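You operate a simulated robot arm through the tools that you are given. There is no shell and no other tool.

You run a simulated two-armed robot. Do the job below in one go: nothing can be reset, and whatever is moved stays where it is left.

Task
Ease the strap that reads red, then pull it and the slack one into the green.
Fine: one press of ease; pull the table lever, turn to the next mark for the slack strap, push the lever back before pulling. Where these are worked on the way, their far stop is far enough and under half their travel is too little: table lever.
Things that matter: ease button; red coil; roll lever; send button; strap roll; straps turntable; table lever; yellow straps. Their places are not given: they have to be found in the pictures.

It is judged by the outcome, as a careful person would: the job done as asked, and still so three seconds after it is handed in. It fails if anything else is knocked over, pushed out of place, dropped, spilled or broken.

Robot
Two 7-joint arms with fingered hands on one trunk that stands fixed in place. Base frame: the origin is at the foot of the trunk, x ahead of it, y to its left, z up; the work surface is at about z = 0.78. Lengths are in m, angles in degrees, forces in N, time in s.
The left shoulder is at [0.07, 0.142, 1.214], the right one opposite. With the tool pointing down near the work surface each hand reaches from about 0.1 to 0.76 m from the base axis, measured 20 degrees to its own side. Payload 3.6 kg a hand.
The TCP of each hand is the grasp point between the finger pads, 0.025 m short of the fingertips. In the tool frame z runs along the fingers and y along their closing line. The gripper opens to 0.088 m; its body begins 0.029 m behind the TCP. The gripper is a hand of 5 fingers: y runs from the thumb to the fingers, the wrist lies at [-0.013, -0.097, -0.162] in the tool frame.
Orientation is that of the tool frame in the base frame, as [roll, pitch, yaw] about the fixed x, y, z axes, in that order (R = Rz(yaw) Ry(pitch) Rx(roll)). With the fingers straight down and the wrist toward the robot, the tool's x, y and z point along [0, 1, 0], [1, 0, 0] and [0, 0, -1] of the base frame.

Tools
- The arms move only by the tool play_rows. It takes "left_rows", "right_rows" or both (then of equal length, played together; a hand with none holds still); each is text: rows parted by semicolons, each of 6 numbers parted by spaces: the turn, a rotation vector about the tool's x, y, z in units of 8 degrees (1.0 is 8 degrees), then the shift along the tool's x, y, z in units of 30 mm (1.0 is 30 mm). In form: ax ay az tx ty tz; .... A call has 1 to 20 rows; each row shifts and turns the commanded pose from where the row before left it, along the tool's axes as they then stand. A call with a number of a shift or a turn outside -1 to 1 is refused whole. Each row takes 0.2 s and may step no farther than 0.05 m and 8.6 degrees from the row before; otherwise, the whole call is refused. A pose out of reach is approached as far as the arm can. The call stops where the force on the tool passes 40 N (or 10 N more than at its start, if that is more) or the arm is blocked; 0.2 s more then pass. In this call time passes only in rows, and 0.2 s behind the last. The reply holds the time, the measured pose of the TCP, the force on the tool along the base axes, the opening and the grip force, in the units named above and with some noise, with the torque about the TCP (base axes, N m) and any sound that the robot's microphone picked up.
- Cameras (640 x 400 px; columns grow to the right, rows downward): "scene" is now at [0.1259, 0.0429, 1.4382]; the picture's right is [0.49, -0.87, 0.00], its down [-0.53, -0.30, -0.79] and it looks along [0.69, 0.39, -0.61] (base axes); focal length 287 px, centre (320, 200). "left" rides on the left gripper at [-0.059, -0.079, -0.105] in its tool frame; the picture's right is [-0.73, -0.32, 0.61], its down [0.62, -0.68, 0.38] and it looks along [0.29, 0.66, 0.70] (tool axes); focal length 234 px, centre (320, 200). "right" rides on the right gripper at [0.059, -0.079, -0.105] in its tool frame; the picture's right is [-0.73, 0.32, -0.61], its down [-0.62, -0.68, 0.38] and it looks along [-0.29, 0.66, 0.70] (tool axes); focal length 234 px, centre (320, 200).
- camera(camera): a new picture of that camera. It takes no simulated time.
- lift_body(by): slides the trunk up (or, below 0, down) by that many m; the arms and the scene camera ride with it, the base frame stays. It gives what a move gives, with no picture.
- set_fingers(index, middle, ring, little, thumb_bend, thumb_turn, hand): sets how far each is bent, from 0 (flat) to 100 (curled in); at 30 the hand is open as for a grip, at 70 the pads meet at the TCP. One left out holds its place. A second passes; each finger stops where it meets its share of the squeeze, and holds until it gets a number again. It is the only way to open and close the hand. It gives what a move gives, with no picture; readings hold the bend of each and the force on index, middle, ring, little, thumb and palm. thumb_turn goes from beside the hand (0) to across from the fingers (100), as for a grip.
- turn_head(pan, tilt): turns the head with the scene camera to pan (to the left, within 86 degrees either way) and tilt (down, from -29 to 69), counted from straight ahead of the robot. It gives what a move gives.
- measure_at(camera, pixels): for up to 12 pixels [column, row] of the newest picture of that camera ("zoom" is the newest enlarged one), the place [x, y, z] in the base frame of the surface seen there, good to about 0.002 m. It takes no simulated time.
- zoom(camera, box): a new picture of the part [left, top, right, bottom] of that camera's present view, enlarged. It takes no simulated time.
- job_done(): hands the job in; it is judged then, once.

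Open the grippers and draw the arms clear of the work before you hand the job in, unless the task says otherwise.

The tools are called after "Emit:" as name(argument=value, ...) on one line, values as JSON. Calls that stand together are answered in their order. play_rows: Moves the arms, as the interface text tells. Its arguments: {"type":"object","properties":{"left_rows":{"type":"string"},"right_rows":{"type":"string"}},"required":[]} The other tools are called the same way: lift_body (by) moves the trunk up or down; set_fingers (index, middle, ring, little, thumb_bend, thumb_turn, hand) moves the fingers one by one; turn_head (pan, tilt) turns the head that bears the scene camera; camera (camera) takes a picture; measure_at (camera, pixels) gives the place of the surface under pixels of a picture; zoom (camera, box) takes an enlarged picture of a part of a camera's view; job_done () hands the job in.

At the start:

```text
clock: 0.0
left_position: [0.329, 0.4261, 1.2616]
left_orientation: [-179.9, 0.0, 90.0]
left_contact_force: [0.1, 0.8, 0.4]
left_wrist_torque: [0.0, -0.02, -0.01]
left_grip_width: 0.0876
left_gripper_force: 0.0
left_shape: jaw
left_bend: [30.0, 30.0, 30.0, 30.0, 30.0, 98.0]
left_finger forces: [0.0, 0.0, 0.1, 0.0, 0.1, 0.0]
right_position: [0.5253, 0.0943, 1.1534]
right_orientation: [180.0, -0.1, 90.0]
right_contact_force: [1.0, 0.0, -0.6]
right_wrist_torque: [0.02, 0.0, 0.01]
right_grip_width: 0.0875
right_gripper_force: 0.0
right_shape: jaw
right_bend: [30.0, 30.0, 30.0, 30.0, 30.0, 98.0]
right_finger forces: [0.0, 0.1, 0.0, 0.1, 0.0, 0.0]
trunk travel left (down, up): [-0.75, 0.19]
head pan, tilt (commanded): [29.3, 37.5]
```

scene: 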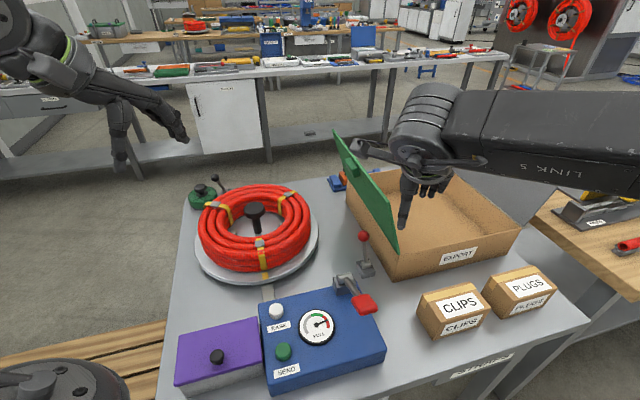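
right: 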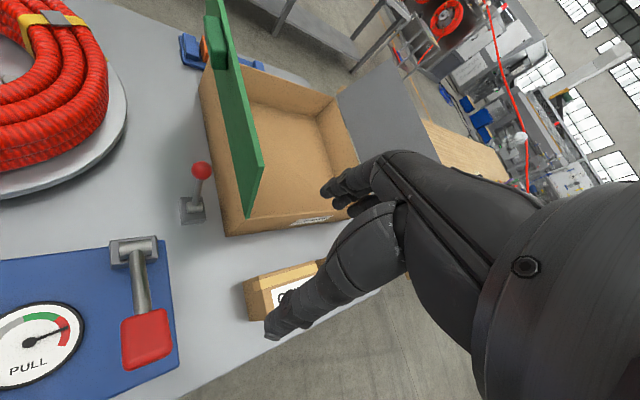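
left: 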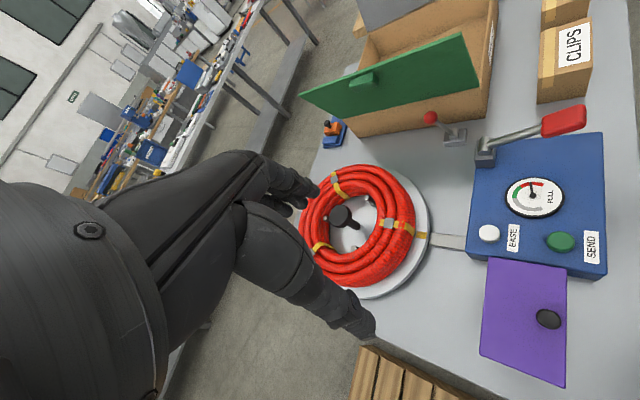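

I look at the bench closely first: the blue console with gauge near (317,325), the coil on the turntable near (255,230), and the small green thing with a lever near (205,195).

Emit:
zoom(camera="scene", box=[160, 160, 400, 310])

Emit:
zoom(camera="scene", box=[160, 260, 400, 400])

Emit:
zoom(camera="left", box=[280, 80, 620, 300])

Emit:
zoom(camera="right", box=[0, 140, 240, 400])

```text
2.67 times, centred on (280, 235) of scene
```

zoom: 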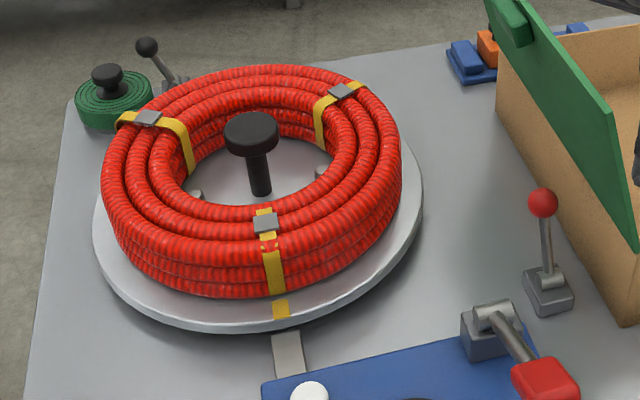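

```text
2.67 times, centred on (280, 330) of scene
```

zoom: 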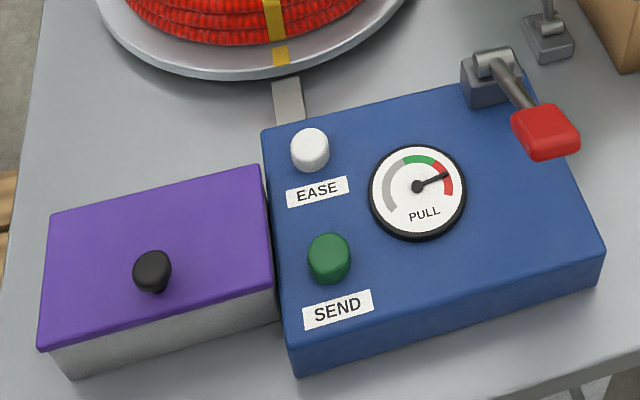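

```text
1.82 times, centred on (450, 190) of left
```

zoom: 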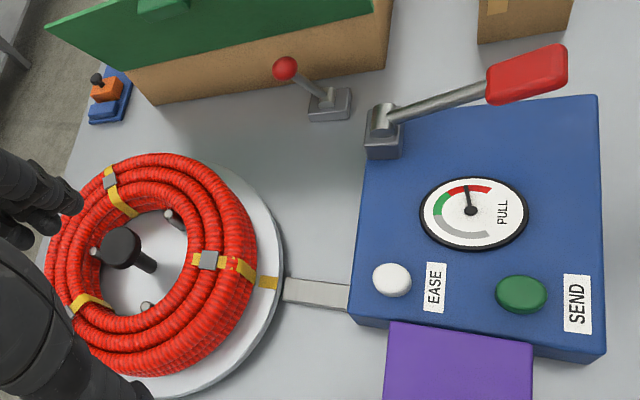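

```text
1.54 times, centred on (120, 270) of right
```

zoom: 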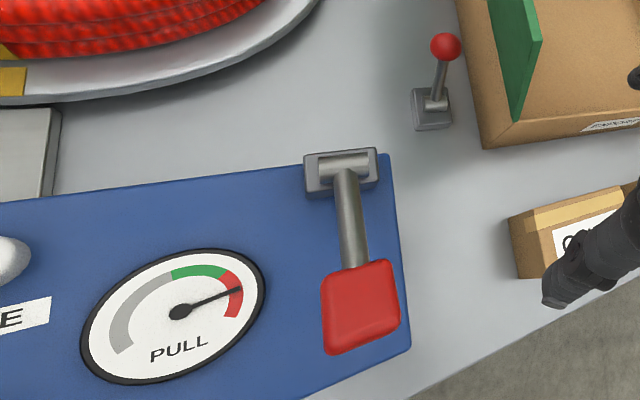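

I need better views of the levers; zoom on the green roll with the black-ball lever at (210,190) and the red-ball lever at (365,255).

Emit:
zoom(camera="scene", box=[180, 165, 260, 215])

Emit:
zoom(camera="scene", box=[320, 160, 400, 310])

Emit:
zoom(camera="scene", box=[280, 150, 400, 225])

Emit:
measure_at(camera="scene", pixels=[[276, 312], [283, 352], [318, 326], [364, 304], [364, 238], [366, 270], [256, 208], [268, 292], [201, 192], [215, 179], [216, 357], [345, 285]])

```text
8.00 times, centred on (220, 190) of scene
```

zoom: 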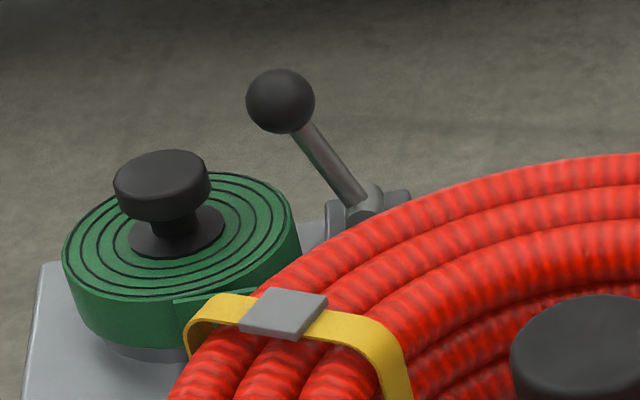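

```text
2.67 times, centred on (360, 235) of scene
```

zoom: 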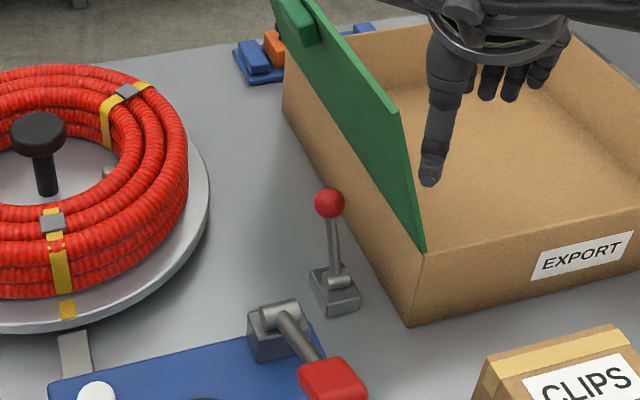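

```text
5.33 times, centred on (340, 188) of scene
```

zoom: 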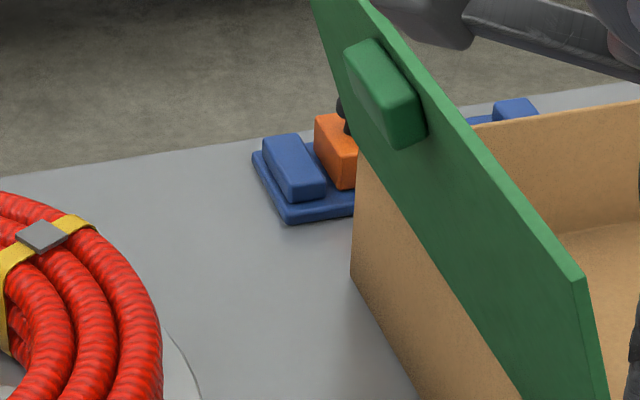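

```text
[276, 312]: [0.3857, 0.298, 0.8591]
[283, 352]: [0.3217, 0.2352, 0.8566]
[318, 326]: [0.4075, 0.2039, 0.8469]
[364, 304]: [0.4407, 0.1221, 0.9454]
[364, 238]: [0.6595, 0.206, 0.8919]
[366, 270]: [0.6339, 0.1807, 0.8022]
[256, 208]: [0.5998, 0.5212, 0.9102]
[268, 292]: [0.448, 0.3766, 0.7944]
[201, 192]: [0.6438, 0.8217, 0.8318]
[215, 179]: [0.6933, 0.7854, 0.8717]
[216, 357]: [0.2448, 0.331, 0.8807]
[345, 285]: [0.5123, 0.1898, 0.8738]
```

I turn the head toward the coil and roll to get a clearer look of the turntable and levers.

Emit:
turn_head(pan=42, tilt=45)

Emit:
camera(camera="scene")

Emit:
zoom(camera="scene", box=[240, 100, 440, 260])

```text
clock: 0.8
left_position: [0.3298, 0.4263, 1.2623]
left_orientation: [180.0, 0.0, 89.9]
left_contact_force: [-0.6, 0.4, -0.1]
left_wrist_torque: [-0.03, 0.01, 0.0]
left_grip_width: 0.0875
left_gripper_force: 0.2
left_shape: jaw
left_bend: [30.0, 30.0, 30.0, 30.0, 30.0, 98.0]
left_finger forces: [0.0, 0.0, 0.0, 0.1, 0.0, 0.0]
right_position: [0.5245, 0.0933, 1.1543]
right_orientation: [179.9, 0.0, 90.0]
right_contact_force: [0.3, 0.7, 0.4]
right_wrist_torque: [0.02, 0.0, 0.01]
right_grip_width: 0.0877
right_gripper_force: 0.1
right_shape: jaw
right_bend: [30.0, 30.0, 30.0, 30.0, 30.0, 98.0]
right_finger forces: [0.0, 0.0, 0.0, 0.0, 0.1, 0.0]
trunk travel left (down, up): [-0.75, 0.19]
head pan, tilt (commanded): [42.0, 45.0]
```

```text
taken
```

scene: 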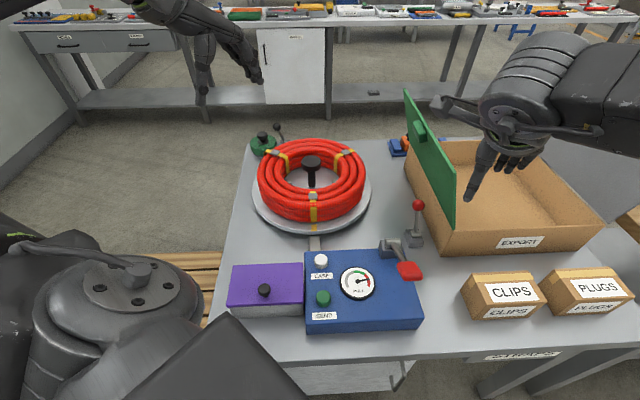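

```text
2.50 times, centred on (340, 180) of scene
```

zoom: 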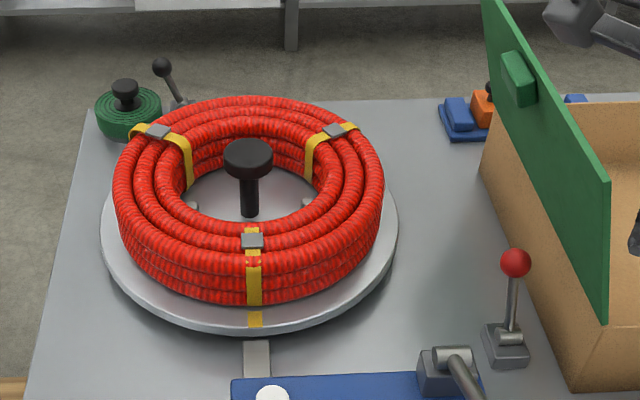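

I look closely at each strap in the left camera view, where the coil spans roughly (300-430, 160-290).

Emit:
zoom(camera="left", box=[290, 150, 450, 310])

Emit:
zoom(camera="scene", box=[250, 125, 380, 235])

Emit:
zoom(camera="scene", box=[220, 235, 430, 335])

```text
2.50 times, centred on (370, 230) of left
```

zoom: 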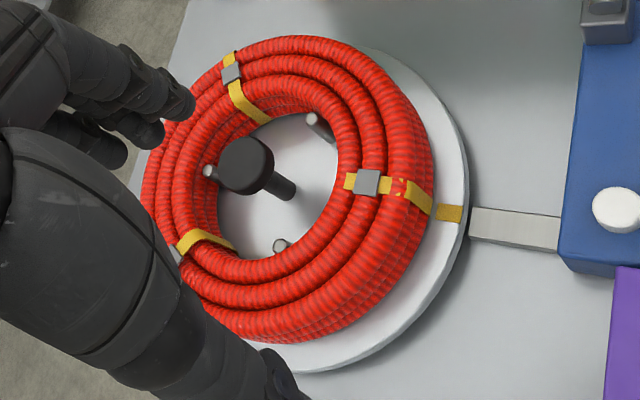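

```text
3.64 times, centred on (315, 180) of scene
```

zoom: 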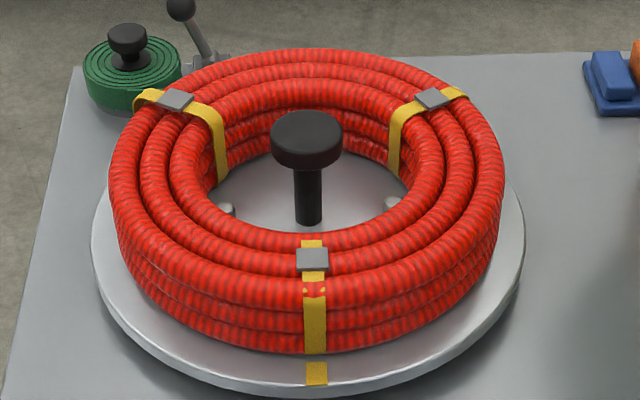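

```text
3.05 times, centred on (325, 285) of scene
```

zoom: 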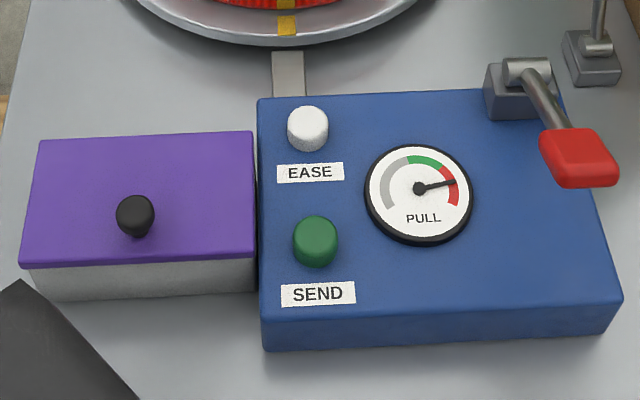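

Now I measure the console features: the ease button (308,128 in the zoom), gauge, paddle (578,158), lever bracket (505,85), pointer tongue (288,70), purple box.

Emit:
measure_at(camera="zoom", pixels=[[307, 112], [307, 128], [307, 145], [315, 225], [418, 188], [560, 145], [600, 150], [578, 175], [555, 110], [520, 70], [490, 100], [288, 75]])

Emit:
measure_at(camera="scene", pixels=[[311, 160], [311, 185], [302, 162], [321, 162], [418, 204], [416, 228], [413, 243], [254, 192], [371, 192], [313, 232], [311, 150], [264, 290]])

```text
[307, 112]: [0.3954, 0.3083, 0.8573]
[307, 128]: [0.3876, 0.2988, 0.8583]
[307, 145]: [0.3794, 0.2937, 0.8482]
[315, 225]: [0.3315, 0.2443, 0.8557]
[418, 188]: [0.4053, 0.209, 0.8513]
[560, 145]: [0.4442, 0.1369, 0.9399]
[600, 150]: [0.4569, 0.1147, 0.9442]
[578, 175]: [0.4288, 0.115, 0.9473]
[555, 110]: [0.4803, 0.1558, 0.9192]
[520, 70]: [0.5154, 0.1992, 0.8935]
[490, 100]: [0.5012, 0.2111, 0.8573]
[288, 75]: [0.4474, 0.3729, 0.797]
```

```text
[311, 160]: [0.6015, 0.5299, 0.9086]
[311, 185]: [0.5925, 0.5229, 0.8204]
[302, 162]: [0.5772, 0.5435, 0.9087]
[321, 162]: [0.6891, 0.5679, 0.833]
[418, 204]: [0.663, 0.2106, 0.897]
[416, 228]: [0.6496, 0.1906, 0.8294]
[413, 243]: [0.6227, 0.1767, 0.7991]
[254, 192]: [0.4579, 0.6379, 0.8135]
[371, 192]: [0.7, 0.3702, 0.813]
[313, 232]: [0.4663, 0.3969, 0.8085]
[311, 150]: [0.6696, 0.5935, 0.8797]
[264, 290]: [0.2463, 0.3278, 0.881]
```

I zoom on the red-ball lever and paddle lever from both the right and scene cameras to understand how they swing.

Emit:
zoom(camera="right", box=[90, 140, 250, 240])

Emit:
zoom(camera="scene", box=[370, 180, 470, 300])

Emit:
measure_at(camera="scene", pixels=[[448, 213], [430, 160], [407, 100], [440, 235], [436, 255], [408, 190], [400, 148], [408, 233], [423, 233], [420, 245], [405, 245], [460, 290]])

```text
4.00 times, centred on (170, 190) of right
```

zoom: 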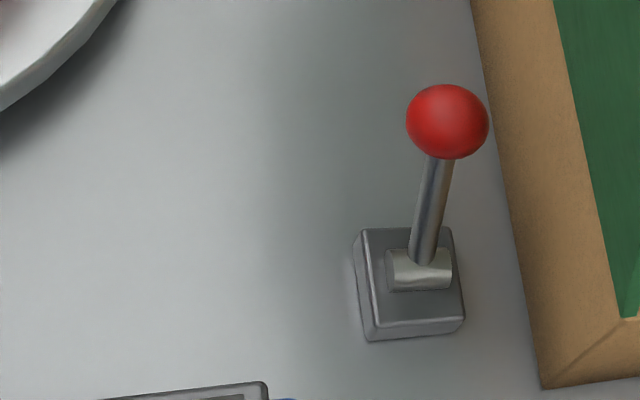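

```text
3.33 times, centred on (420, 240) of scene
```

zoom: 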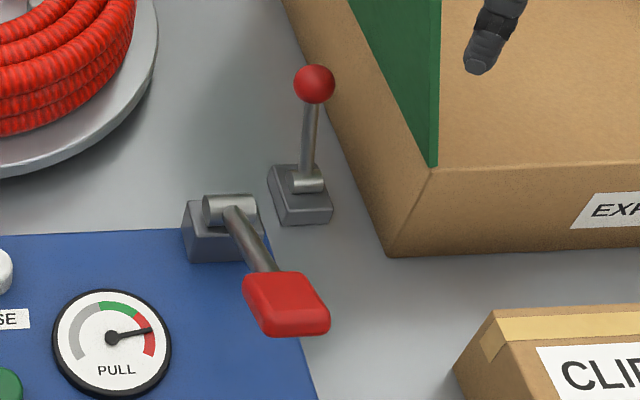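

```text
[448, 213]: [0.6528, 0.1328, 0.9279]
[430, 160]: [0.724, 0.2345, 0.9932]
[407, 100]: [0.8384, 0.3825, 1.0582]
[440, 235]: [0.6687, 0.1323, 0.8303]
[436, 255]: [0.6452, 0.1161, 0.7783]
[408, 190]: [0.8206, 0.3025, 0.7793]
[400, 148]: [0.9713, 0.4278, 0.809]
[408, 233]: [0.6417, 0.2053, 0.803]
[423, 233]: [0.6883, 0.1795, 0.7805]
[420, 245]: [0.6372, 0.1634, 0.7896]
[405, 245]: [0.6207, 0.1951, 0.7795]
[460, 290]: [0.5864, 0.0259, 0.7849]
```

The front strap (under the pointer) reads red on the gauge at (358,283); the back-left strap bulges loose. I start by making a pointing index finger on the left hand for the ease press.

Emit:
set_fingers(hand="left", index=0, middle=100, ring=100, little=100, thumb_bend=30, thumb_turn=0)

Emit:
camera(camera="left")

Emit:
camera(camera="scene")

```text
clock: 1.8
left_position: [0.3292, 0.4249, 1.2622]
left_orientation: [179.9, 0.0, 90.0]
left_contact_force: [-0.6, 0.1, 0.2]
left_wrist_torque: [-0.01, -0.04, 0.0]
left_grip_width: 0.1254
left_gripper_force: 0.1
left_shape: fingers
left_bend: [0.0, 100.0, 100.0, 100.0, 30.0, 0.0]
left_finger forces: [0.0, 0.0, 0.0, 0.0, 0.0, 0.1]
right_position: [0.5243, 0.0932, 1.1552]
right_orientation: [180.0, 0.0, 90.1]
right_contact_force: [-0.7, 0.6, 0.2]
right_wrist_torque: [-0.01, -0.02, 0.03]
right_grip_width: 0.0879
right_gripper_force: 0.0
right_shape: jaw
right_bend: [30.0, 30.0, 30.0, 30.0, 30.0, 98.0]
right_finger forces: [0.0, 0.0, 0.0, 0.0, 0.1, 0.1]
trunk travel left (down, up): [-0.75, 0.19]
head pan, tilt (commanded): [42.0, 45.0]
```

```text
taken
```

left: 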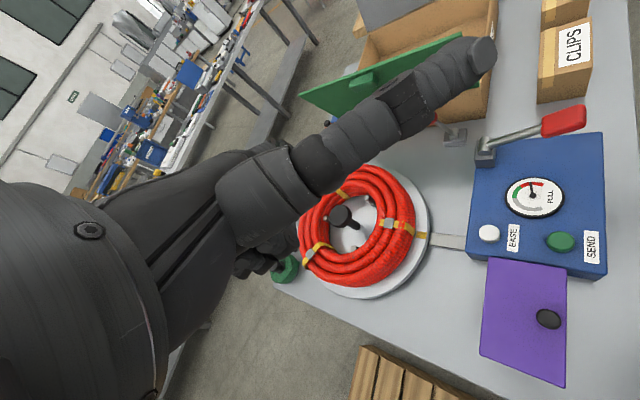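

```text
taken
```

scene: 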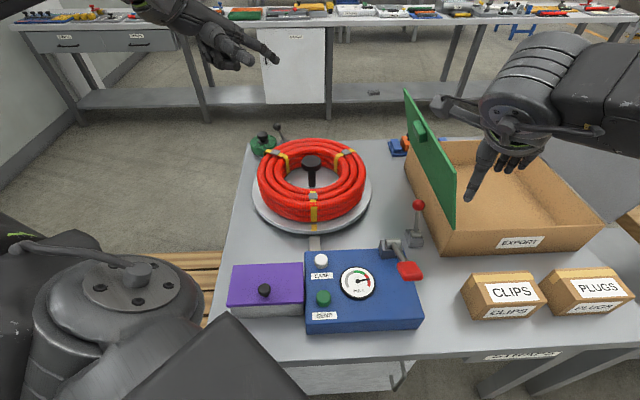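

The extended digit in the left view ends at about (483,50); I measure that fingertip against the hand pose to learn where the fingertip lies in the tool frame.

Emit:
measure_at(camera="left", pixels=[[488, 50], [470, 60], [440, 85], [400, 105], [330, 150], [260, 195], [250, 262], [290, 240]])

Emit:
zoom(camera="scene", box=[130, 0, 290, 80])

Emit:
measure_at(camera="scene", pixels=[[277, 62], [262, 52], [240, 62], [228, 45], [235, 52]])

```text
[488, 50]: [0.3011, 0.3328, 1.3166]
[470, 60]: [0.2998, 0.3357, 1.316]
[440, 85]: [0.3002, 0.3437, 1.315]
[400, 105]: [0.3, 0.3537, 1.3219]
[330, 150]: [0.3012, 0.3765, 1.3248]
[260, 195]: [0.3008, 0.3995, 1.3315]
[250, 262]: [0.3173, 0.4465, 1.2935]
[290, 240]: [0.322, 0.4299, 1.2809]
```

```text
4.00 times, centred on (210, 40) of scene
```

zoom: 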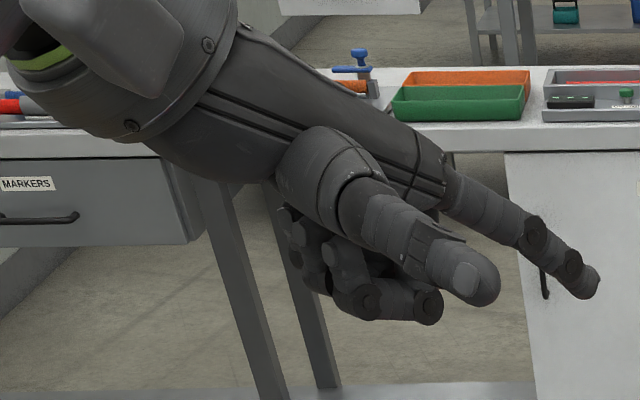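

```text
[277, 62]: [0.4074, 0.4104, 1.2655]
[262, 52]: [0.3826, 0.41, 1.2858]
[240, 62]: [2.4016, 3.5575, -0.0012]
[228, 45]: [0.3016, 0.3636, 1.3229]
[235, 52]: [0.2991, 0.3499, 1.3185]
```

The visible long digit was the thumb; the flat index tip sits at (+0.078 y, ~0 z) in tool axes, so it must be bent to point down. I bend the index to 65 and tuck the thumb, then look again.

Emit:
set_fingers(hand="left", index=60, middle=100, ring=100, little=100, thumb_bend=100, thumb_turn=0)

Emit:
camera(camera="left")

Emit:
zoom(camera="scene", box=[130, 0, 290, 100])

```text
clock: 2.8
left_position: [0.3296, 0.4265, 1.2614]
left_orientation: [-179.9, 0.0, 90.0]
left_contact_force: [0.2, 0.2, 0.1]
left_wrist_torque: [0.02, -0.01, 0.01]
left_grip_width: 0.0464
left_gripper_force: 0.1
left_shape: fingers
left_bend: [60.0, 100.0, 100.0, 100.0, 100.0, 0.0]
left_finger forces: [0.0, 0.0, 0.0, 0.0, 0.0, 0.0]
right_position: [0.5237, 0.0928, 1.154]
right_orientation: [-179.9, 0.1, 90.0]
right_contact_force: [0.9, 0.1, -0.2]
right_wrist_torque: [0.03, 0.02, 0.02]
right_grip_width: 0.0875
right_gripper_force: 0.0
right_shape: jaw
right_bend: [30.0, 30.0, 30.0, 30.0, 30.0, 98.0]
right_finger forces: [0.0, 0.0, 0.1, 0.0, 0.0, 0.0]
trunk travel left (down, up): [-0.75, 0.19]
head pan, tilt (commanded): [42.0, 45.0]
```

```text
taken
```

left: 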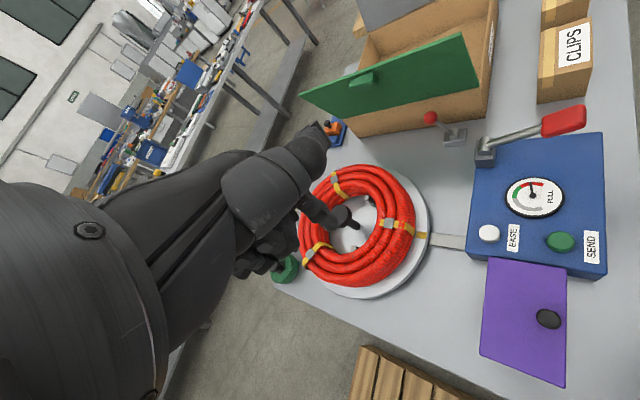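

```text
4.00 times, centred on (210, 50) of scene
```

zoom: 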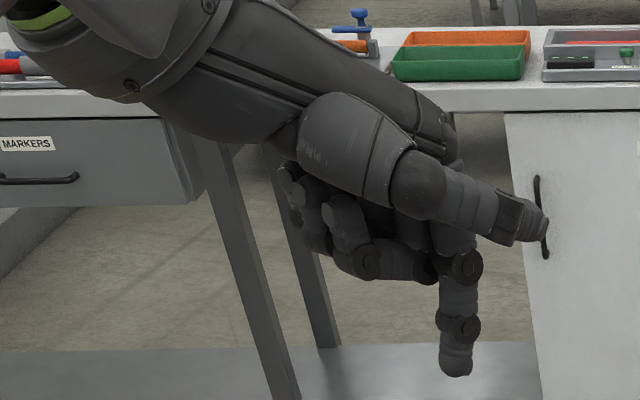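

Now the index points straight down at zoom (455,365). I measure its tip and the thumb's tip.

Emit:
measure_at(camera="zoom", pixels=[[455, 370], [457, 350], [460, 325], [440, 360], [468, 360], [530, 225], [430, 270], [365, 265], [460, 270]])

Emit:
zoom(camera="left", box=[220, 120, 380, 290])

Emit:
measure_at(camera="left", pixels=[[340, 218], [330, 215], [318, 208], [305, 200], [322, 135], [265, 270]])

```text
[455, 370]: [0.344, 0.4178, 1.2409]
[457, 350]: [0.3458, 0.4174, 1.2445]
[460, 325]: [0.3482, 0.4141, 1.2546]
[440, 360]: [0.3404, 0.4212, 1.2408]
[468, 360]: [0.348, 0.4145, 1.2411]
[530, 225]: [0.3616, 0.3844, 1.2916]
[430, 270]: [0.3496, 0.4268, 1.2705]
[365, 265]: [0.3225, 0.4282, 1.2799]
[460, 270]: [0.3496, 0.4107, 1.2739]
```

```text
2.35 times, centred on (300, 205) of left
```

zoom: 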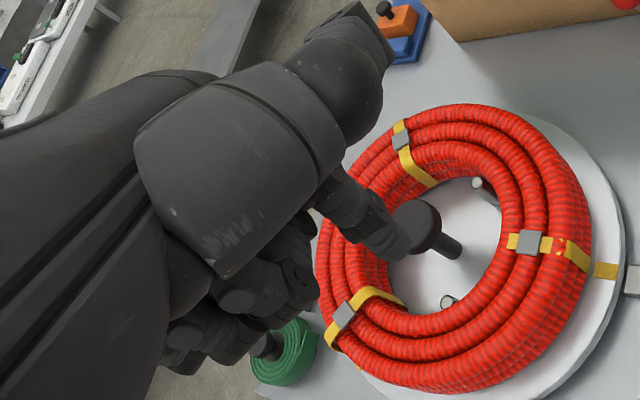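

```text
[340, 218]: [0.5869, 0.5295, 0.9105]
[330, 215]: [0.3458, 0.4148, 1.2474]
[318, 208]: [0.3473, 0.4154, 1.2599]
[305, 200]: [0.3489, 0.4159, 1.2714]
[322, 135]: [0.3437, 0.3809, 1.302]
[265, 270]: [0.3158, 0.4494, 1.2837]
```

The index tip sits at about tool (-0.003, +0.018, +0.024). I bring it above the ease button at about (0.389, 0.302, 0.858), stopping some 4 cm over it.

Emit:
play_rows(left_rows="0 0 0 -0.337 0.1136 0.93; 0 0 0 -0.337 0.1136 0.93; 0 0 0 -0.337 0.1136 0.93; 0 0 0 -0.337 0.1136 0.93; 0 0 0 -0.337 0.1136 0.93; 0 0 0 -0.337 0.1136 0.93; 0 0 0 -0.337 0.1136 0.93; 0 0 0 -0.337 0.1136 0.93; 0 0 0 -0.337 0.1136 0.93; 0 0 0 -0.337 0.1136 0.93; 0 0 0 -0.337 0.1136 0.93; 0 0 0 -0.337 0.1136 0.93")

Emit:
zoom(camera="scene", box=[240, 190, 400, 310])

Emit:
camera(camera="left")

```text
clock: 5.3
left_position: [0.3707, 0.305, 0.9257]
left_orientation: [180.0, 0.0, 90.0]
left_contact_force: [-0.2, -0.1, -0.8]
left_wrist_torque: [0.0, -0.02, 0.02]
left_grip_width: 0.0461
left_gripper_force: 0.0
left_shape: fingers
left_bend: [60.0, 100.0, 100.0, 100.0, 100.0, 0.0]
left_finger forces: [0.0, 0.0, 0.0, 0.0, 0.0, 0.0]
right_position: [0.5237, 0.0947, 1.154]
right_orientation: [-179.9, 0.0, 90.0]
right_contact_force: [-0.1, 0.9, -0.2]
right_wrist_torque: [-0.02, 0.0, -0.02]
right_grip_width: 0.0874
right_gripper_force: 0.2
right_shape: jaw
right_bend: [30.0, 30.0, 30.0, 30.0, 30.0, 98.0]
right_finger forces: [0.2, 0.0, 0.0, 0.1, 0.0, 0.1]
trunk travel left (down, up): [-0.75, 0.19]
head pan, tilt (commanded): [42.0, 45.0]
```

```text
3.33 times, centred on (320, 250) of scene
```

zoom: 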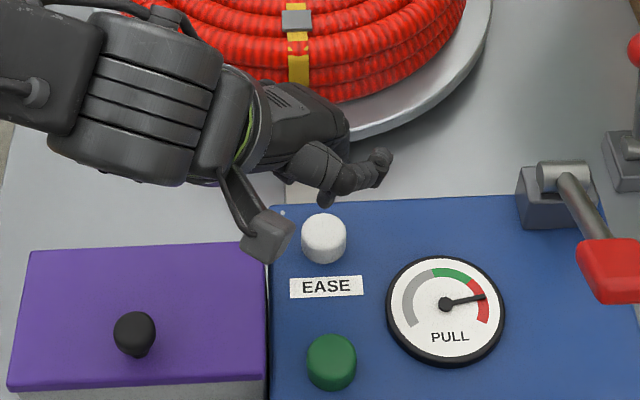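

```text
taken
```

left: 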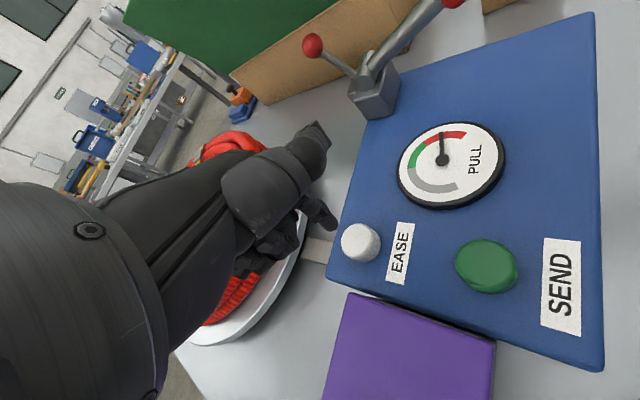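

The fingertip shows at (332,222) and the white button at (360,243) in the left view; I measure both to line them up.

Emit:
measure_at(camera="left", pixels=[[333, 222], [330, 215], [325, 205], [360, 238], [352, 232], [372, 240], [360, 228], [350, 250], [364, 255]])

Emit:
measure_at(camera="zoom", pixels=[[324, 225], [324, 215], [324, 235], [305, 225], [343, 225], [325, 198]])

```text
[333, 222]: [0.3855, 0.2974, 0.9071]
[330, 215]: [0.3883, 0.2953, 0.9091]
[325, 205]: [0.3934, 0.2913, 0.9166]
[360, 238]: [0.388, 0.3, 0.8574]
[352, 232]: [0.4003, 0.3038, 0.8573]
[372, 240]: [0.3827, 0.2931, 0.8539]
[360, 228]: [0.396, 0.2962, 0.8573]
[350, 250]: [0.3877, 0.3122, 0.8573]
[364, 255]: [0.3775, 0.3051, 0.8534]
```

```text
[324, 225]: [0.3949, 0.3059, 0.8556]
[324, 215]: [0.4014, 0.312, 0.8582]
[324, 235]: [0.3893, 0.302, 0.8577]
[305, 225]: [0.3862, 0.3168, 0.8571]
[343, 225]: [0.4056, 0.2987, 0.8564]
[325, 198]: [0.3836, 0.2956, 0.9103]
```

The tip is centred over the button within ~2 mm and about 45 mm above it. I lower to just above and then press in small steps in one go.

Emit:
play_rows(left_rows="0 0 0 0.03 0.03 0.6; 0 0 0 0 0 0.6; 0 0 0 0 0 0.15; 0 0 0 0 0 0.1; 0 0 0 0 0 0.1")

Emit:
zoom(camera="scene", box=[240, 190, 400, 310])

Emit:
camera(camera="left")

```text
clock: 6.5
left_position: [0.3713, 0.3046, 0.88]
left_orientation: [-180.0, -0.1, 90.0]
left_contact_force: [-0.4, 0.5, 2.1]
left_wrist_torque: [-0.02, -0.01, -0.02]
left_grip_width: 0.0467
left_gripper_force: 1.0
left_shape: fingers
left_bend: [61.0, 100.0, 100.0, 100.0, 100.0, 0.0]
left_finger forces: [2.0, 0.0, 0.1, 0.1, 0.1, 0.1]
right_position: [0.5243, 0.0935, 1.1547]
right_orientation: [-180.0, 0.0, 90.0]
right_contact_force: [-0.7, -0.2, -0.6]
right_wrist_torque: [-0.03, 0.02, 0.01]
right_grip_width: 0.0876
right_gripper_force: 0.1
right_shape: jaw
right_bend: [30.0, 30.0, 30.0, 30.0, 30.0, 98.0]
right_finger forces: [0.0, 0.0, 0.0, 0.1, 0.0, 0.0]
trunk travel left (down, up): [-0.75, 0.19]
head pan, tilt (commanded): [42.0, 45.0]
```

```text
3.33 times, centred on (320, 250) of scene
```

zoom: 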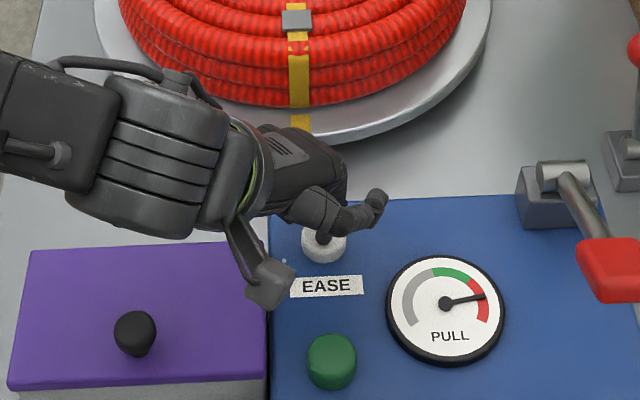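

```text
taken
```

left: 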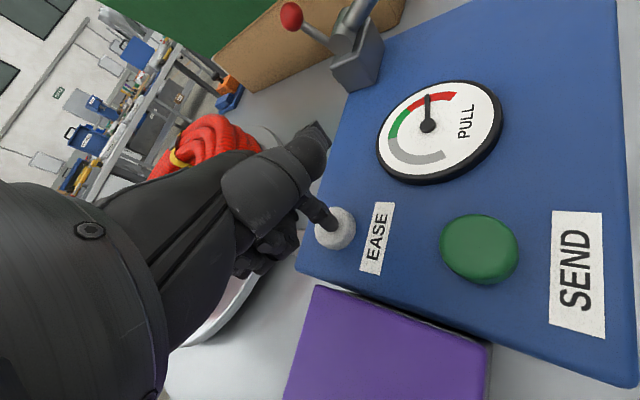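

The tip touches the button (2 N on the index), gauge unchanged. I press further in 3 mm steps.

Emit:
play_rows(left_rows="0 0 0 0 0 0.1; 0 0 0 0 0 0.1")

Emit:
zoom(camera="scene", box=[240, 190, 400, 310])

```text
clock: 7.2
left_position: [0.3707, 0.3051, 0.873]
left_orientation: [179.9, 0.0, 90.1]
left_contact_force: [0.0, 0.4, 5.7]
left_wrist_torque: [-0.02, -0.11, 0.0]
left_grip_width: 0.0464
left_gripper_force: 2.9
left_shape: fingers
left_bend: [60.0, 100.0, 100.0, 100.0, 100.0, 0.0]
left_finger forces: [5.4, 0.0, 0.0, 0.0, 0.0, 0.0]
right_position: [0.5229, 0.0934, 1.155]
right_orientation: [-180.0, 0.0, 90.0]
right_contact_force: [1.1, -0.2, -0.4]
right_wrist_torque: [0.0, 0.03, -0.05]
right_grip_width: 0.0876
right_gripper_force: 0.0
right_shape: jaw
right_bend: [30.0, 30.0, 30.0, 30.0, 30.0, 98.0]
right_finger forces: [0.1, 0.0, 0.0, 0.1, 0.1, 0.0]
trunk travel left (down, up): [-0.75, 0.19]
head pan, tilt (commanded): [42.0, 45.0]
heard: click
```

```text
3.33 times, centred on (320, 250) of scene
```

zoom: 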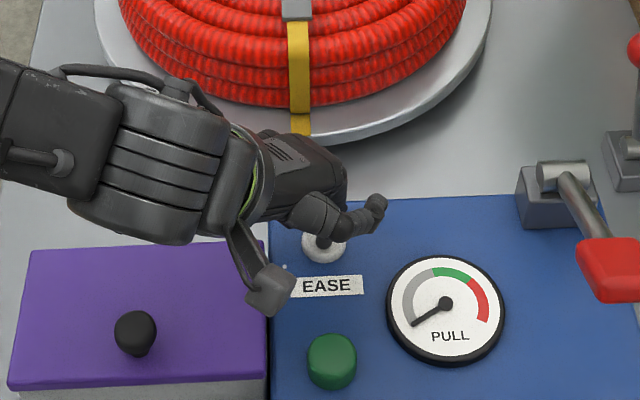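

A click came and the needle fell to the bottom of the grey; the front strap is eased. I lift the left hand straight off the button.

Emit:
play_rows(left_rows="0 0 0 0 0 -0.5; 0 0 0 0 0 -1; 0 0 0 0 0 -1; 0 0 0 0 0 -1; 0 0 0 0.5 -0.5 -1; 0 0 0 1 -0.5 -1; 0 0 0 1 -0.5 -1; 0 0 0 1 -0.5 -1")

Emit:
camera(camera="scene")

Emit:
camera(camera="right")

```text
clock: 8.9
left_position: [0.318, 0.4181, 1.0993]
left_orientation: [179.8, 0.0, 90.1]
left_contact_force: [0.1, -0.3, 1.6]
left_wrist_torque: [-0.02, -0.01, 0.03]
left_grip_width: 0.0465
left_gripper_force: 0.0
left_shape: fingers
left_bend: [60.0, 100.0, 100.0, 100.0, 100.0, 0.0]
left_finger forces: [0.1, 0.1, 0.0, 0.0, 0.0, 0.0]
left hand out of reach, approached as far as the arm can: row 5
right_position: [0.5227, 0.0927, 1.1546]
right_orientation: [-180.0, 0.0, 90.0]
right_contact_force: [0.0, -0.7, 0.1]
right_wrist_torque: [-0.01, -0.03, 0.02]
right_grip_width: 0.0878
right_gripper_force: 0.2
right_shape: jaw
right_bend: [30.0, 30.0, 30.0, 30.0, 30.0, 98.0]
right_finger forces: [0.1, 0.0, 0.0, 0.0, 0.1, 0.0]
trunk travel left (down, up): [-0.75, 0.19]
head pan, tilt (commanded): [42.0, 45.0]
```

```text
taken
```

scene: 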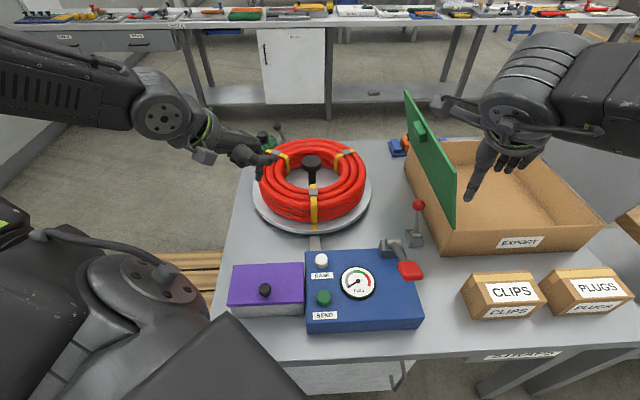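

```text
taken
```

right: 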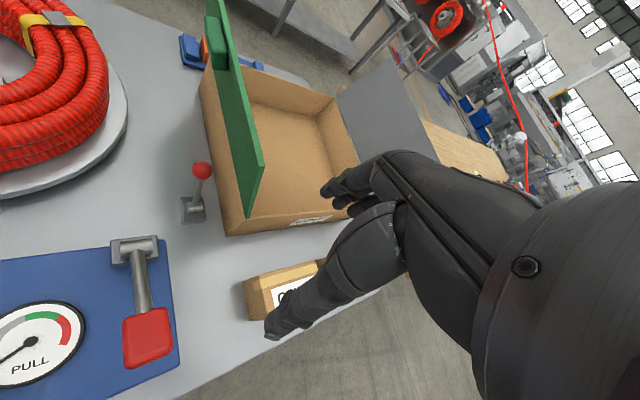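

The needle rests at the grey start. Now I shape the right hand the same way (index down) to press the red paddle, and measure the paddle's corners in the right view around (147,340).

Emit:
set_fingers(hand="right", index=60, middle=100, ring=100, little=100, thumb_bend=100, thumb_turn=0)

Emit:
measure_at(camera="right", pixels=[[128, 325], [165, 315], [147, 338], [130, 358], [168, 350], [140, 285], [136, 258], [118, 250], [150, 245]])

Emit:
zoom(camera="scene", box=[360, 220, 440, 300])

Emit:
camera(camera="right")

```text
clock: 9.9
left_position: [0.3202, 0.4168, 1.0992]
left_orientation: [179.9, 0.0, 89.9]
left_contact_force: [0.6, 0.0, 0.0]
left_wrist_torque: [-0.04, 0.0, -0.03]
left_grip_width: 0.0462
left_gripper_force: 0.1
left_shape: fingers
left_bend: [60.0, 100.0, 100.0, 100.0, 100.0, 0.0]
left_finger forces: [0.1, 0.1, 0.0, 0.1, 0.0, 0.0]
right_position: [0.5238, 0.094, 1.1532]
right_orientation: [180.0, -0.1, 90.0]
right_contact_force: [0.5, 0.5, 0.8]
right_wrist_torque: [0.01, -0.03, 0.0]
right_grip_width: 0.0466
right_gripper_force: 0.1
right_shape: fingers
right_bend: [60.0, 100.0, 100.0, 100.0, 100.0, 0.0]
right_finger forces: [0.0, 0.1, 0.0, 0.0, 0.0, 0.1]
trunk travel left (down, up): [-0.75, 0.19]
head pan, tilt (commanded): [42.0, 45.0]
```

```text
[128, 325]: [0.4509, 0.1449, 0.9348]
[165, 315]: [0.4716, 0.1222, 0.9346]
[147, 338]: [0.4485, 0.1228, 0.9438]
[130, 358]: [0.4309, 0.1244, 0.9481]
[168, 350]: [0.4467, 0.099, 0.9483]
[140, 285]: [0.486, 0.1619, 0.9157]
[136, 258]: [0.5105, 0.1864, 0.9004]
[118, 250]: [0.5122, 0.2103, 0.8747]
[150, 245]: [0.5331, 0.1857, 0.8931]
```

```text
5.00 times, centred on (400, 260) of scene
```

zoom: 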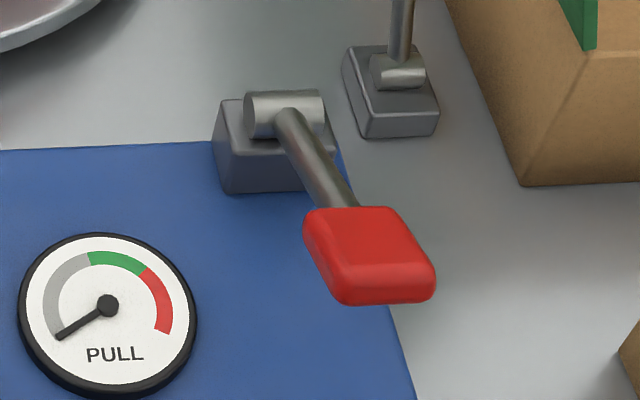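

```text
taken
```

right: 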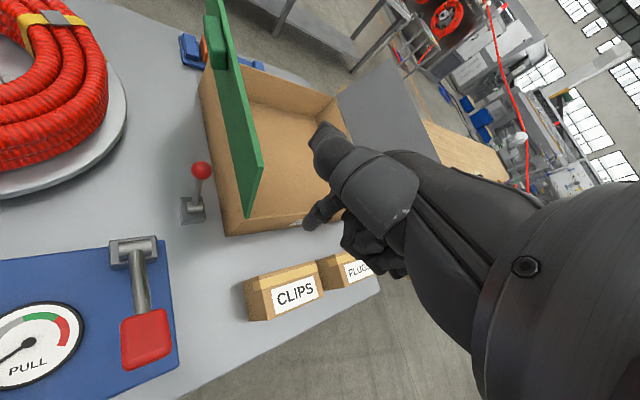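

The paddle top is centred at (0.448, 0.122, 0.942), sloping up toward me; its pivot is near (0.52, 0.195). I bring the right fingertip ~25 mm above the paddle centre.

Emit:
play_rows(right_rows="0 0 0 0.133 -0.533 0.883; 0 0 0 0.133 -0.533 0.883; 0 0 0 0.133 -0.533 0.883; 0 0 0 0.133 -0.533 0.883; 0 0 0 0.133 -0.533 0.883; 0 0 0 0.133 -0.533 0.883")

Emit:
camera(camera="right")

Emit:
zoom(camera="scene", box=[320, 180, 480, 300])

```text
clock: 11.3
left_position: [0.3188, 0.418, 1.097]
left_orientation: [-180.0, -0.1, 90.0]
left_contact_force: [-0.2, -0.4, 0.0]
left_wrist_torque: [-0.01, 0.0, 0.02]
left_grip_width: 0.0463
left_gripper_force: 0.0
left_shape: fingers
left_bend: [60.0, 100.0, 100.0, 100.0, 100.0, 0.0]
left_finger forces: [0.0, 0.0, 0.0, 0.0, 0.0, 0.0]
right_position: [0.4288, 0.1183, 0.9938]
right_orientation: [-180.0, 0.1, 90.0]
right_contact_force: [-0.4, 0.7, -0.3]
right_wrist_torque: [0.03, 0.01, -0.01]
right_grip_width: 0.0463
right_gripper_force: 0.1
right_shape: fingers
right_bend: [60.0, 100.0, 100.0, 100.0, 100.0, 0.0]
right_finger forces: [0.0, 0.0, 0.0, 0.0, 0.0, 0.1]
trunk travel left (down, up): [-0.75, 0.19]
head pan, tilt (commanded): [42.0, 45.0]
```

```text
taken
```

right: 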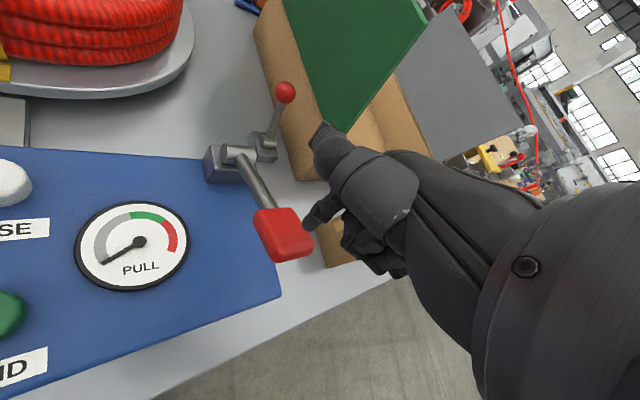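

```text
3.33 times, centred on (400, 240) of scene
```

zoom: 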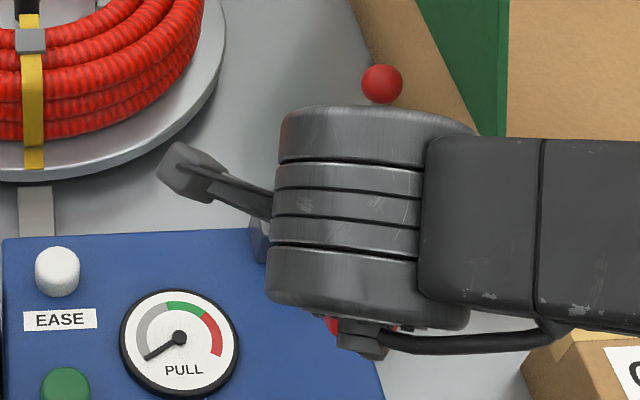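

The right view shows the fingertip near (312,220) and the paddle at (285,233), with the gauge in view. I measure the tip relative to the paddle.

Emit:
measure_at(camera="right", pixels=[[309, 223], [314, 214], [320, 207], [285, 232], [262, 214], [296, 212], [308, 250], [276, 258], [326, 197]])

Emit:
zoom(camera="right", box=[220, 160, 380, 280])

```text
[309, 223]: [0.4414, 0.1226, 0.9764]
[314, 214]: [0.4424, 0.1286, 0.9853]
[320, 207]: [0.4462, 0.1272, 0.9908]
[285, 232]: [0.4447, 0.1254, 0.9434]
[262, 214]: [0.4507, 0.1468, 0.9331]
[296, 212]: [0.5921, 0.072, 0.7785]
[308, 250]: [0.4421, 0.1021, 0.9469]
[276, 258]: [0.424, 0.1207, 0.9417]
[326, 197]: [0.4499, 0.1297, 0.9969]
```

```text
3.33 times, centred on (300, 220) of right
```

zoom: 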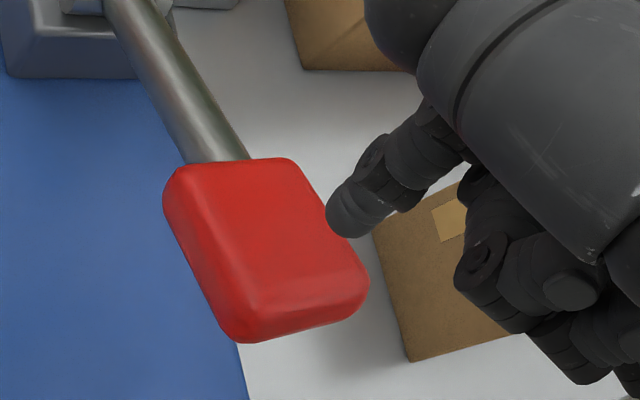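

The tip is over the paddle's middle (0.446, 0.121), ~27 mm above. I lower to contact and press a first few mm while watching the gauge.

Emit:
play_rows(right_rows="0 0 0 0 0 0.5; 0 0 0 0 0 0.4; 0 0 0 0 0 0.2")

Emit:
camera(camera="right")

```text
clock: 12.2
left_position: [0.3193, 0.4172, 1.0977]
left_orientation: [179.9, 0.0, 90.0]
left_contact_force: [-0.1, 0.5, 0.1]
left_wrist_torque: [0.04, 0.03, 0.04]
left_grip_width: 0.0462
left_gripper_force: 0.0
left_shape: fingers
left_bend: [60.0, 100.0, 100.0, 100.0, 100.0, 0.0]
left_finger forces: [0.0, 0.1, 0.0, 0.0, 0.1, 0.0]
right_position: [0.4291, 0.1174, 0.9622]
right_orientation: [180.0, 0.0, 90.1]
right_contact_force: [-0.8, 0.7, 0.6]
right_wrist_torque: [-0.02, -0.06, 0.0]
right_grip_width: 0.0465
right_gripper_force: 0.3
right_shape: fingers
right_bend: [60.0, 100.0, 100.0, 100.0, 100.0, 0.0]
right_finger forces: [1.1, 0.0, 0.0, 0.0, 0.0, 0.0]
trunk travel left (down, up): [-0.75, 0.19]
head pan, tilt (commanded): [42.0, 45.0]
```

```text
taken
```

right: 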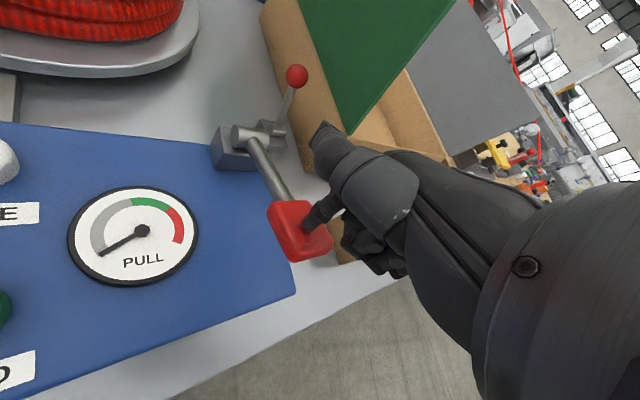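

Light contact (1 N), needle still at start. I press another 9 mm in 3 mm steps.

Emit:
play_rows(right_rows="0 0 0 0 0 0.1; 0 0 0 0 0 0.1; 0 0 0 0 0 0.1")

Emit:
camera(camera="right")

```text
clock: 12.9
left_position: [0.3203, 0.417, 1.0984]
left_orientation: [180.0, -0.1, 90.0]
left_contact_force: [0.3, 0.4, 0.2]
left_wrist_torque: [0.02, 0.01, -0.01]
left_grip_width: 0.0462
left_gripper_force: 0.0
left_shape: fingers
left_bend: [60.0, 100.0, 100.0, 100.0, 100.0, 0.0]
left_finger forces: [0.0, 0.1, 0.0, 0.0, 0.0, 0.1]
right_position: [0.4284, 0.1172, 0.9538]
right_orientation: [-179.9, 0.1, 90.0]
right_contact_force: [-0.2, -0.9, 1.4]
right_wrist_torque: [-0.01, -0.04, -0.02]
right_grip_width: 0.0466
right_gripper_force: 1.0
right_shape: fingers
right_bend: [60.0, 100.0, 100.0, 100.0, 100.0, 0.0]
right_finger forces: [1.4, 0.1, 0.0, 0.0, 0.0, 0.1]
trunk travel left (down, up): [-0.75, 0.19]
head pan, tilt (commanded): [42.0, 45.0]
```

```text
taken
```

right: 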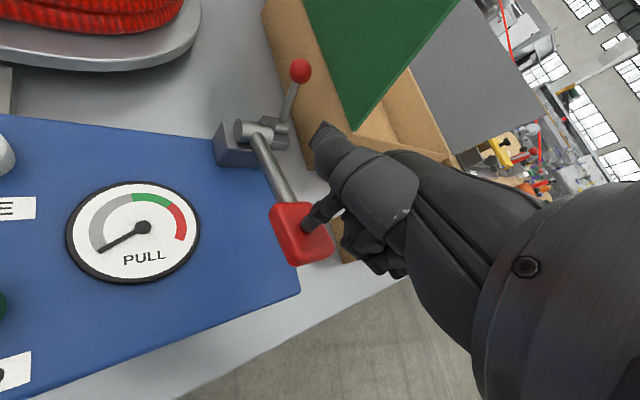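

The paddle gives way easily (1.4 N) and the needle hasn't moved yet. I continue down another 9 mm.

Emit:
play_rows(right_rows="0 0 0 0 0 0.1; 0 0 0 0 0 0.1; 0 0 0 0 0 0.1")

Emit:
camera(camera="right")

```text
clock: 13.8
left_position: [0.3195, 0.417, 1.0983]
left_orientation: [179.9, 0.0, 89.9]
left_contact_force: [-0.3, 0.1, 0.4]
left_wrist_torque: [-0.01, -0.02, 0.01]
left_grip_width: 0.0466
left_gripper_force: 0.0
left_shape: fingers
left_bend: [60.0, 100.0, 100.0, 100.0, 100.0, 0.0]
left_finger forces: [0.0, 0.0, 0.0, 0.0, 0.0, 0.0]
right_position: [0.4276, 0.1178, 0.9441]
right_orientation: [-179.9, 0.0, 90.1]
right_contact_force: [0.5, -0.1, 1.9]
right_wrist_torque: [0.01, -0.01, 0.03]
right_grip_width: 0.0465
right_gripper_force: 0.2
right_shape: fingers
right_bend: [60.0, 100.0, 100.0, 100.0, 100.0, 0.0]
right_finger forces: [1.8, 0.0, 0.1, 0.1, 0.1, 0.1]
trunk travel left (down, up): [-0.75, 0.19]
head pan, tilt (commanded): [42.0, 45.0]
```

```text
taken
```

right: 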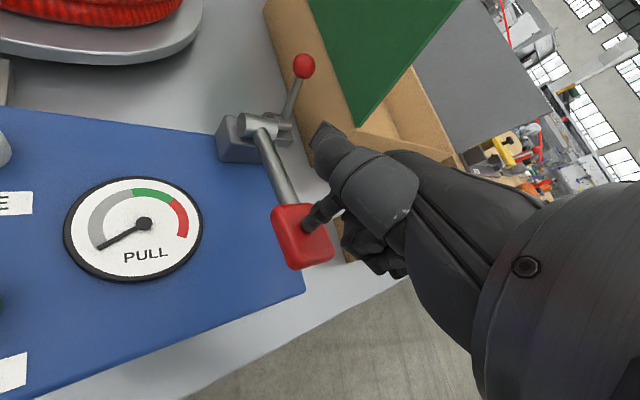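

Spring force grows slowly (1.9 N); needle still at start. Another 9 mm down.

Emit:
play_rows(right_rows="0 0 0 0 0 0.1; 0 0 0 0 0 0.1; 0 0 0 0 0 0.1")

Emit:
camera(camera="right")

```text
clock: 14.6
left_position: [0.3192, 0.4172, 1.0986]
left_orientation: [179.9, 0.1, 90.0]
left_contact_force: [1.2, 0.5, -0.2]
left_wrist_torque: [-0.01, 0.01, 0.02]
left_grip_width: 0.0465
left_gripper_force: 0.0
left_shape: fingers
left_bend: [60.0, 100.0, 100.0, 100.0, 100.0, 0.0]
left_finger forces: [0.1, 0.0, 0.1, 0.0, 0.0, 0.0]
right_position: [0.4279, 0.1177, 0.9354]
right_orientation: [-180.0, 0.1, 90.1]
right_contact_force: [0.0, 0.1, 2.0]
right_wrist_torque: [-0.03, -0.05, 0.01]
right_grip_width: 0.0465
right_gripper_force: 1.3
right_shape: fingers
right_bend: [61.0, 100.0, 100.0, 100.0, 100.0, 0.0]
right_finger forces: [2.3, 0.0, 0.1, 0.1, 0.0, 0.1]
trunk travel left (down, up): [-0.75, 0.19]
head pan, tilt (commanded): [42.0, 45.0]
```

```text
taken
```

right: 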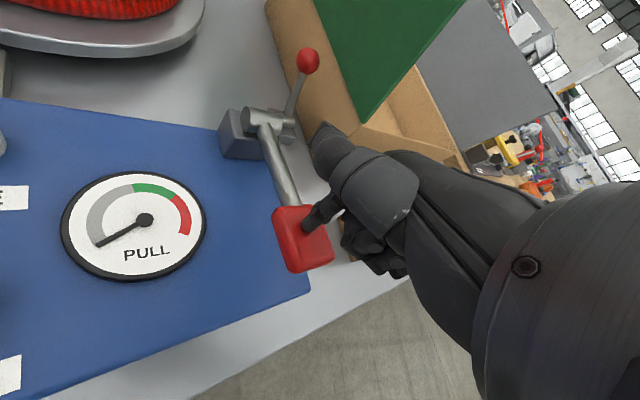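

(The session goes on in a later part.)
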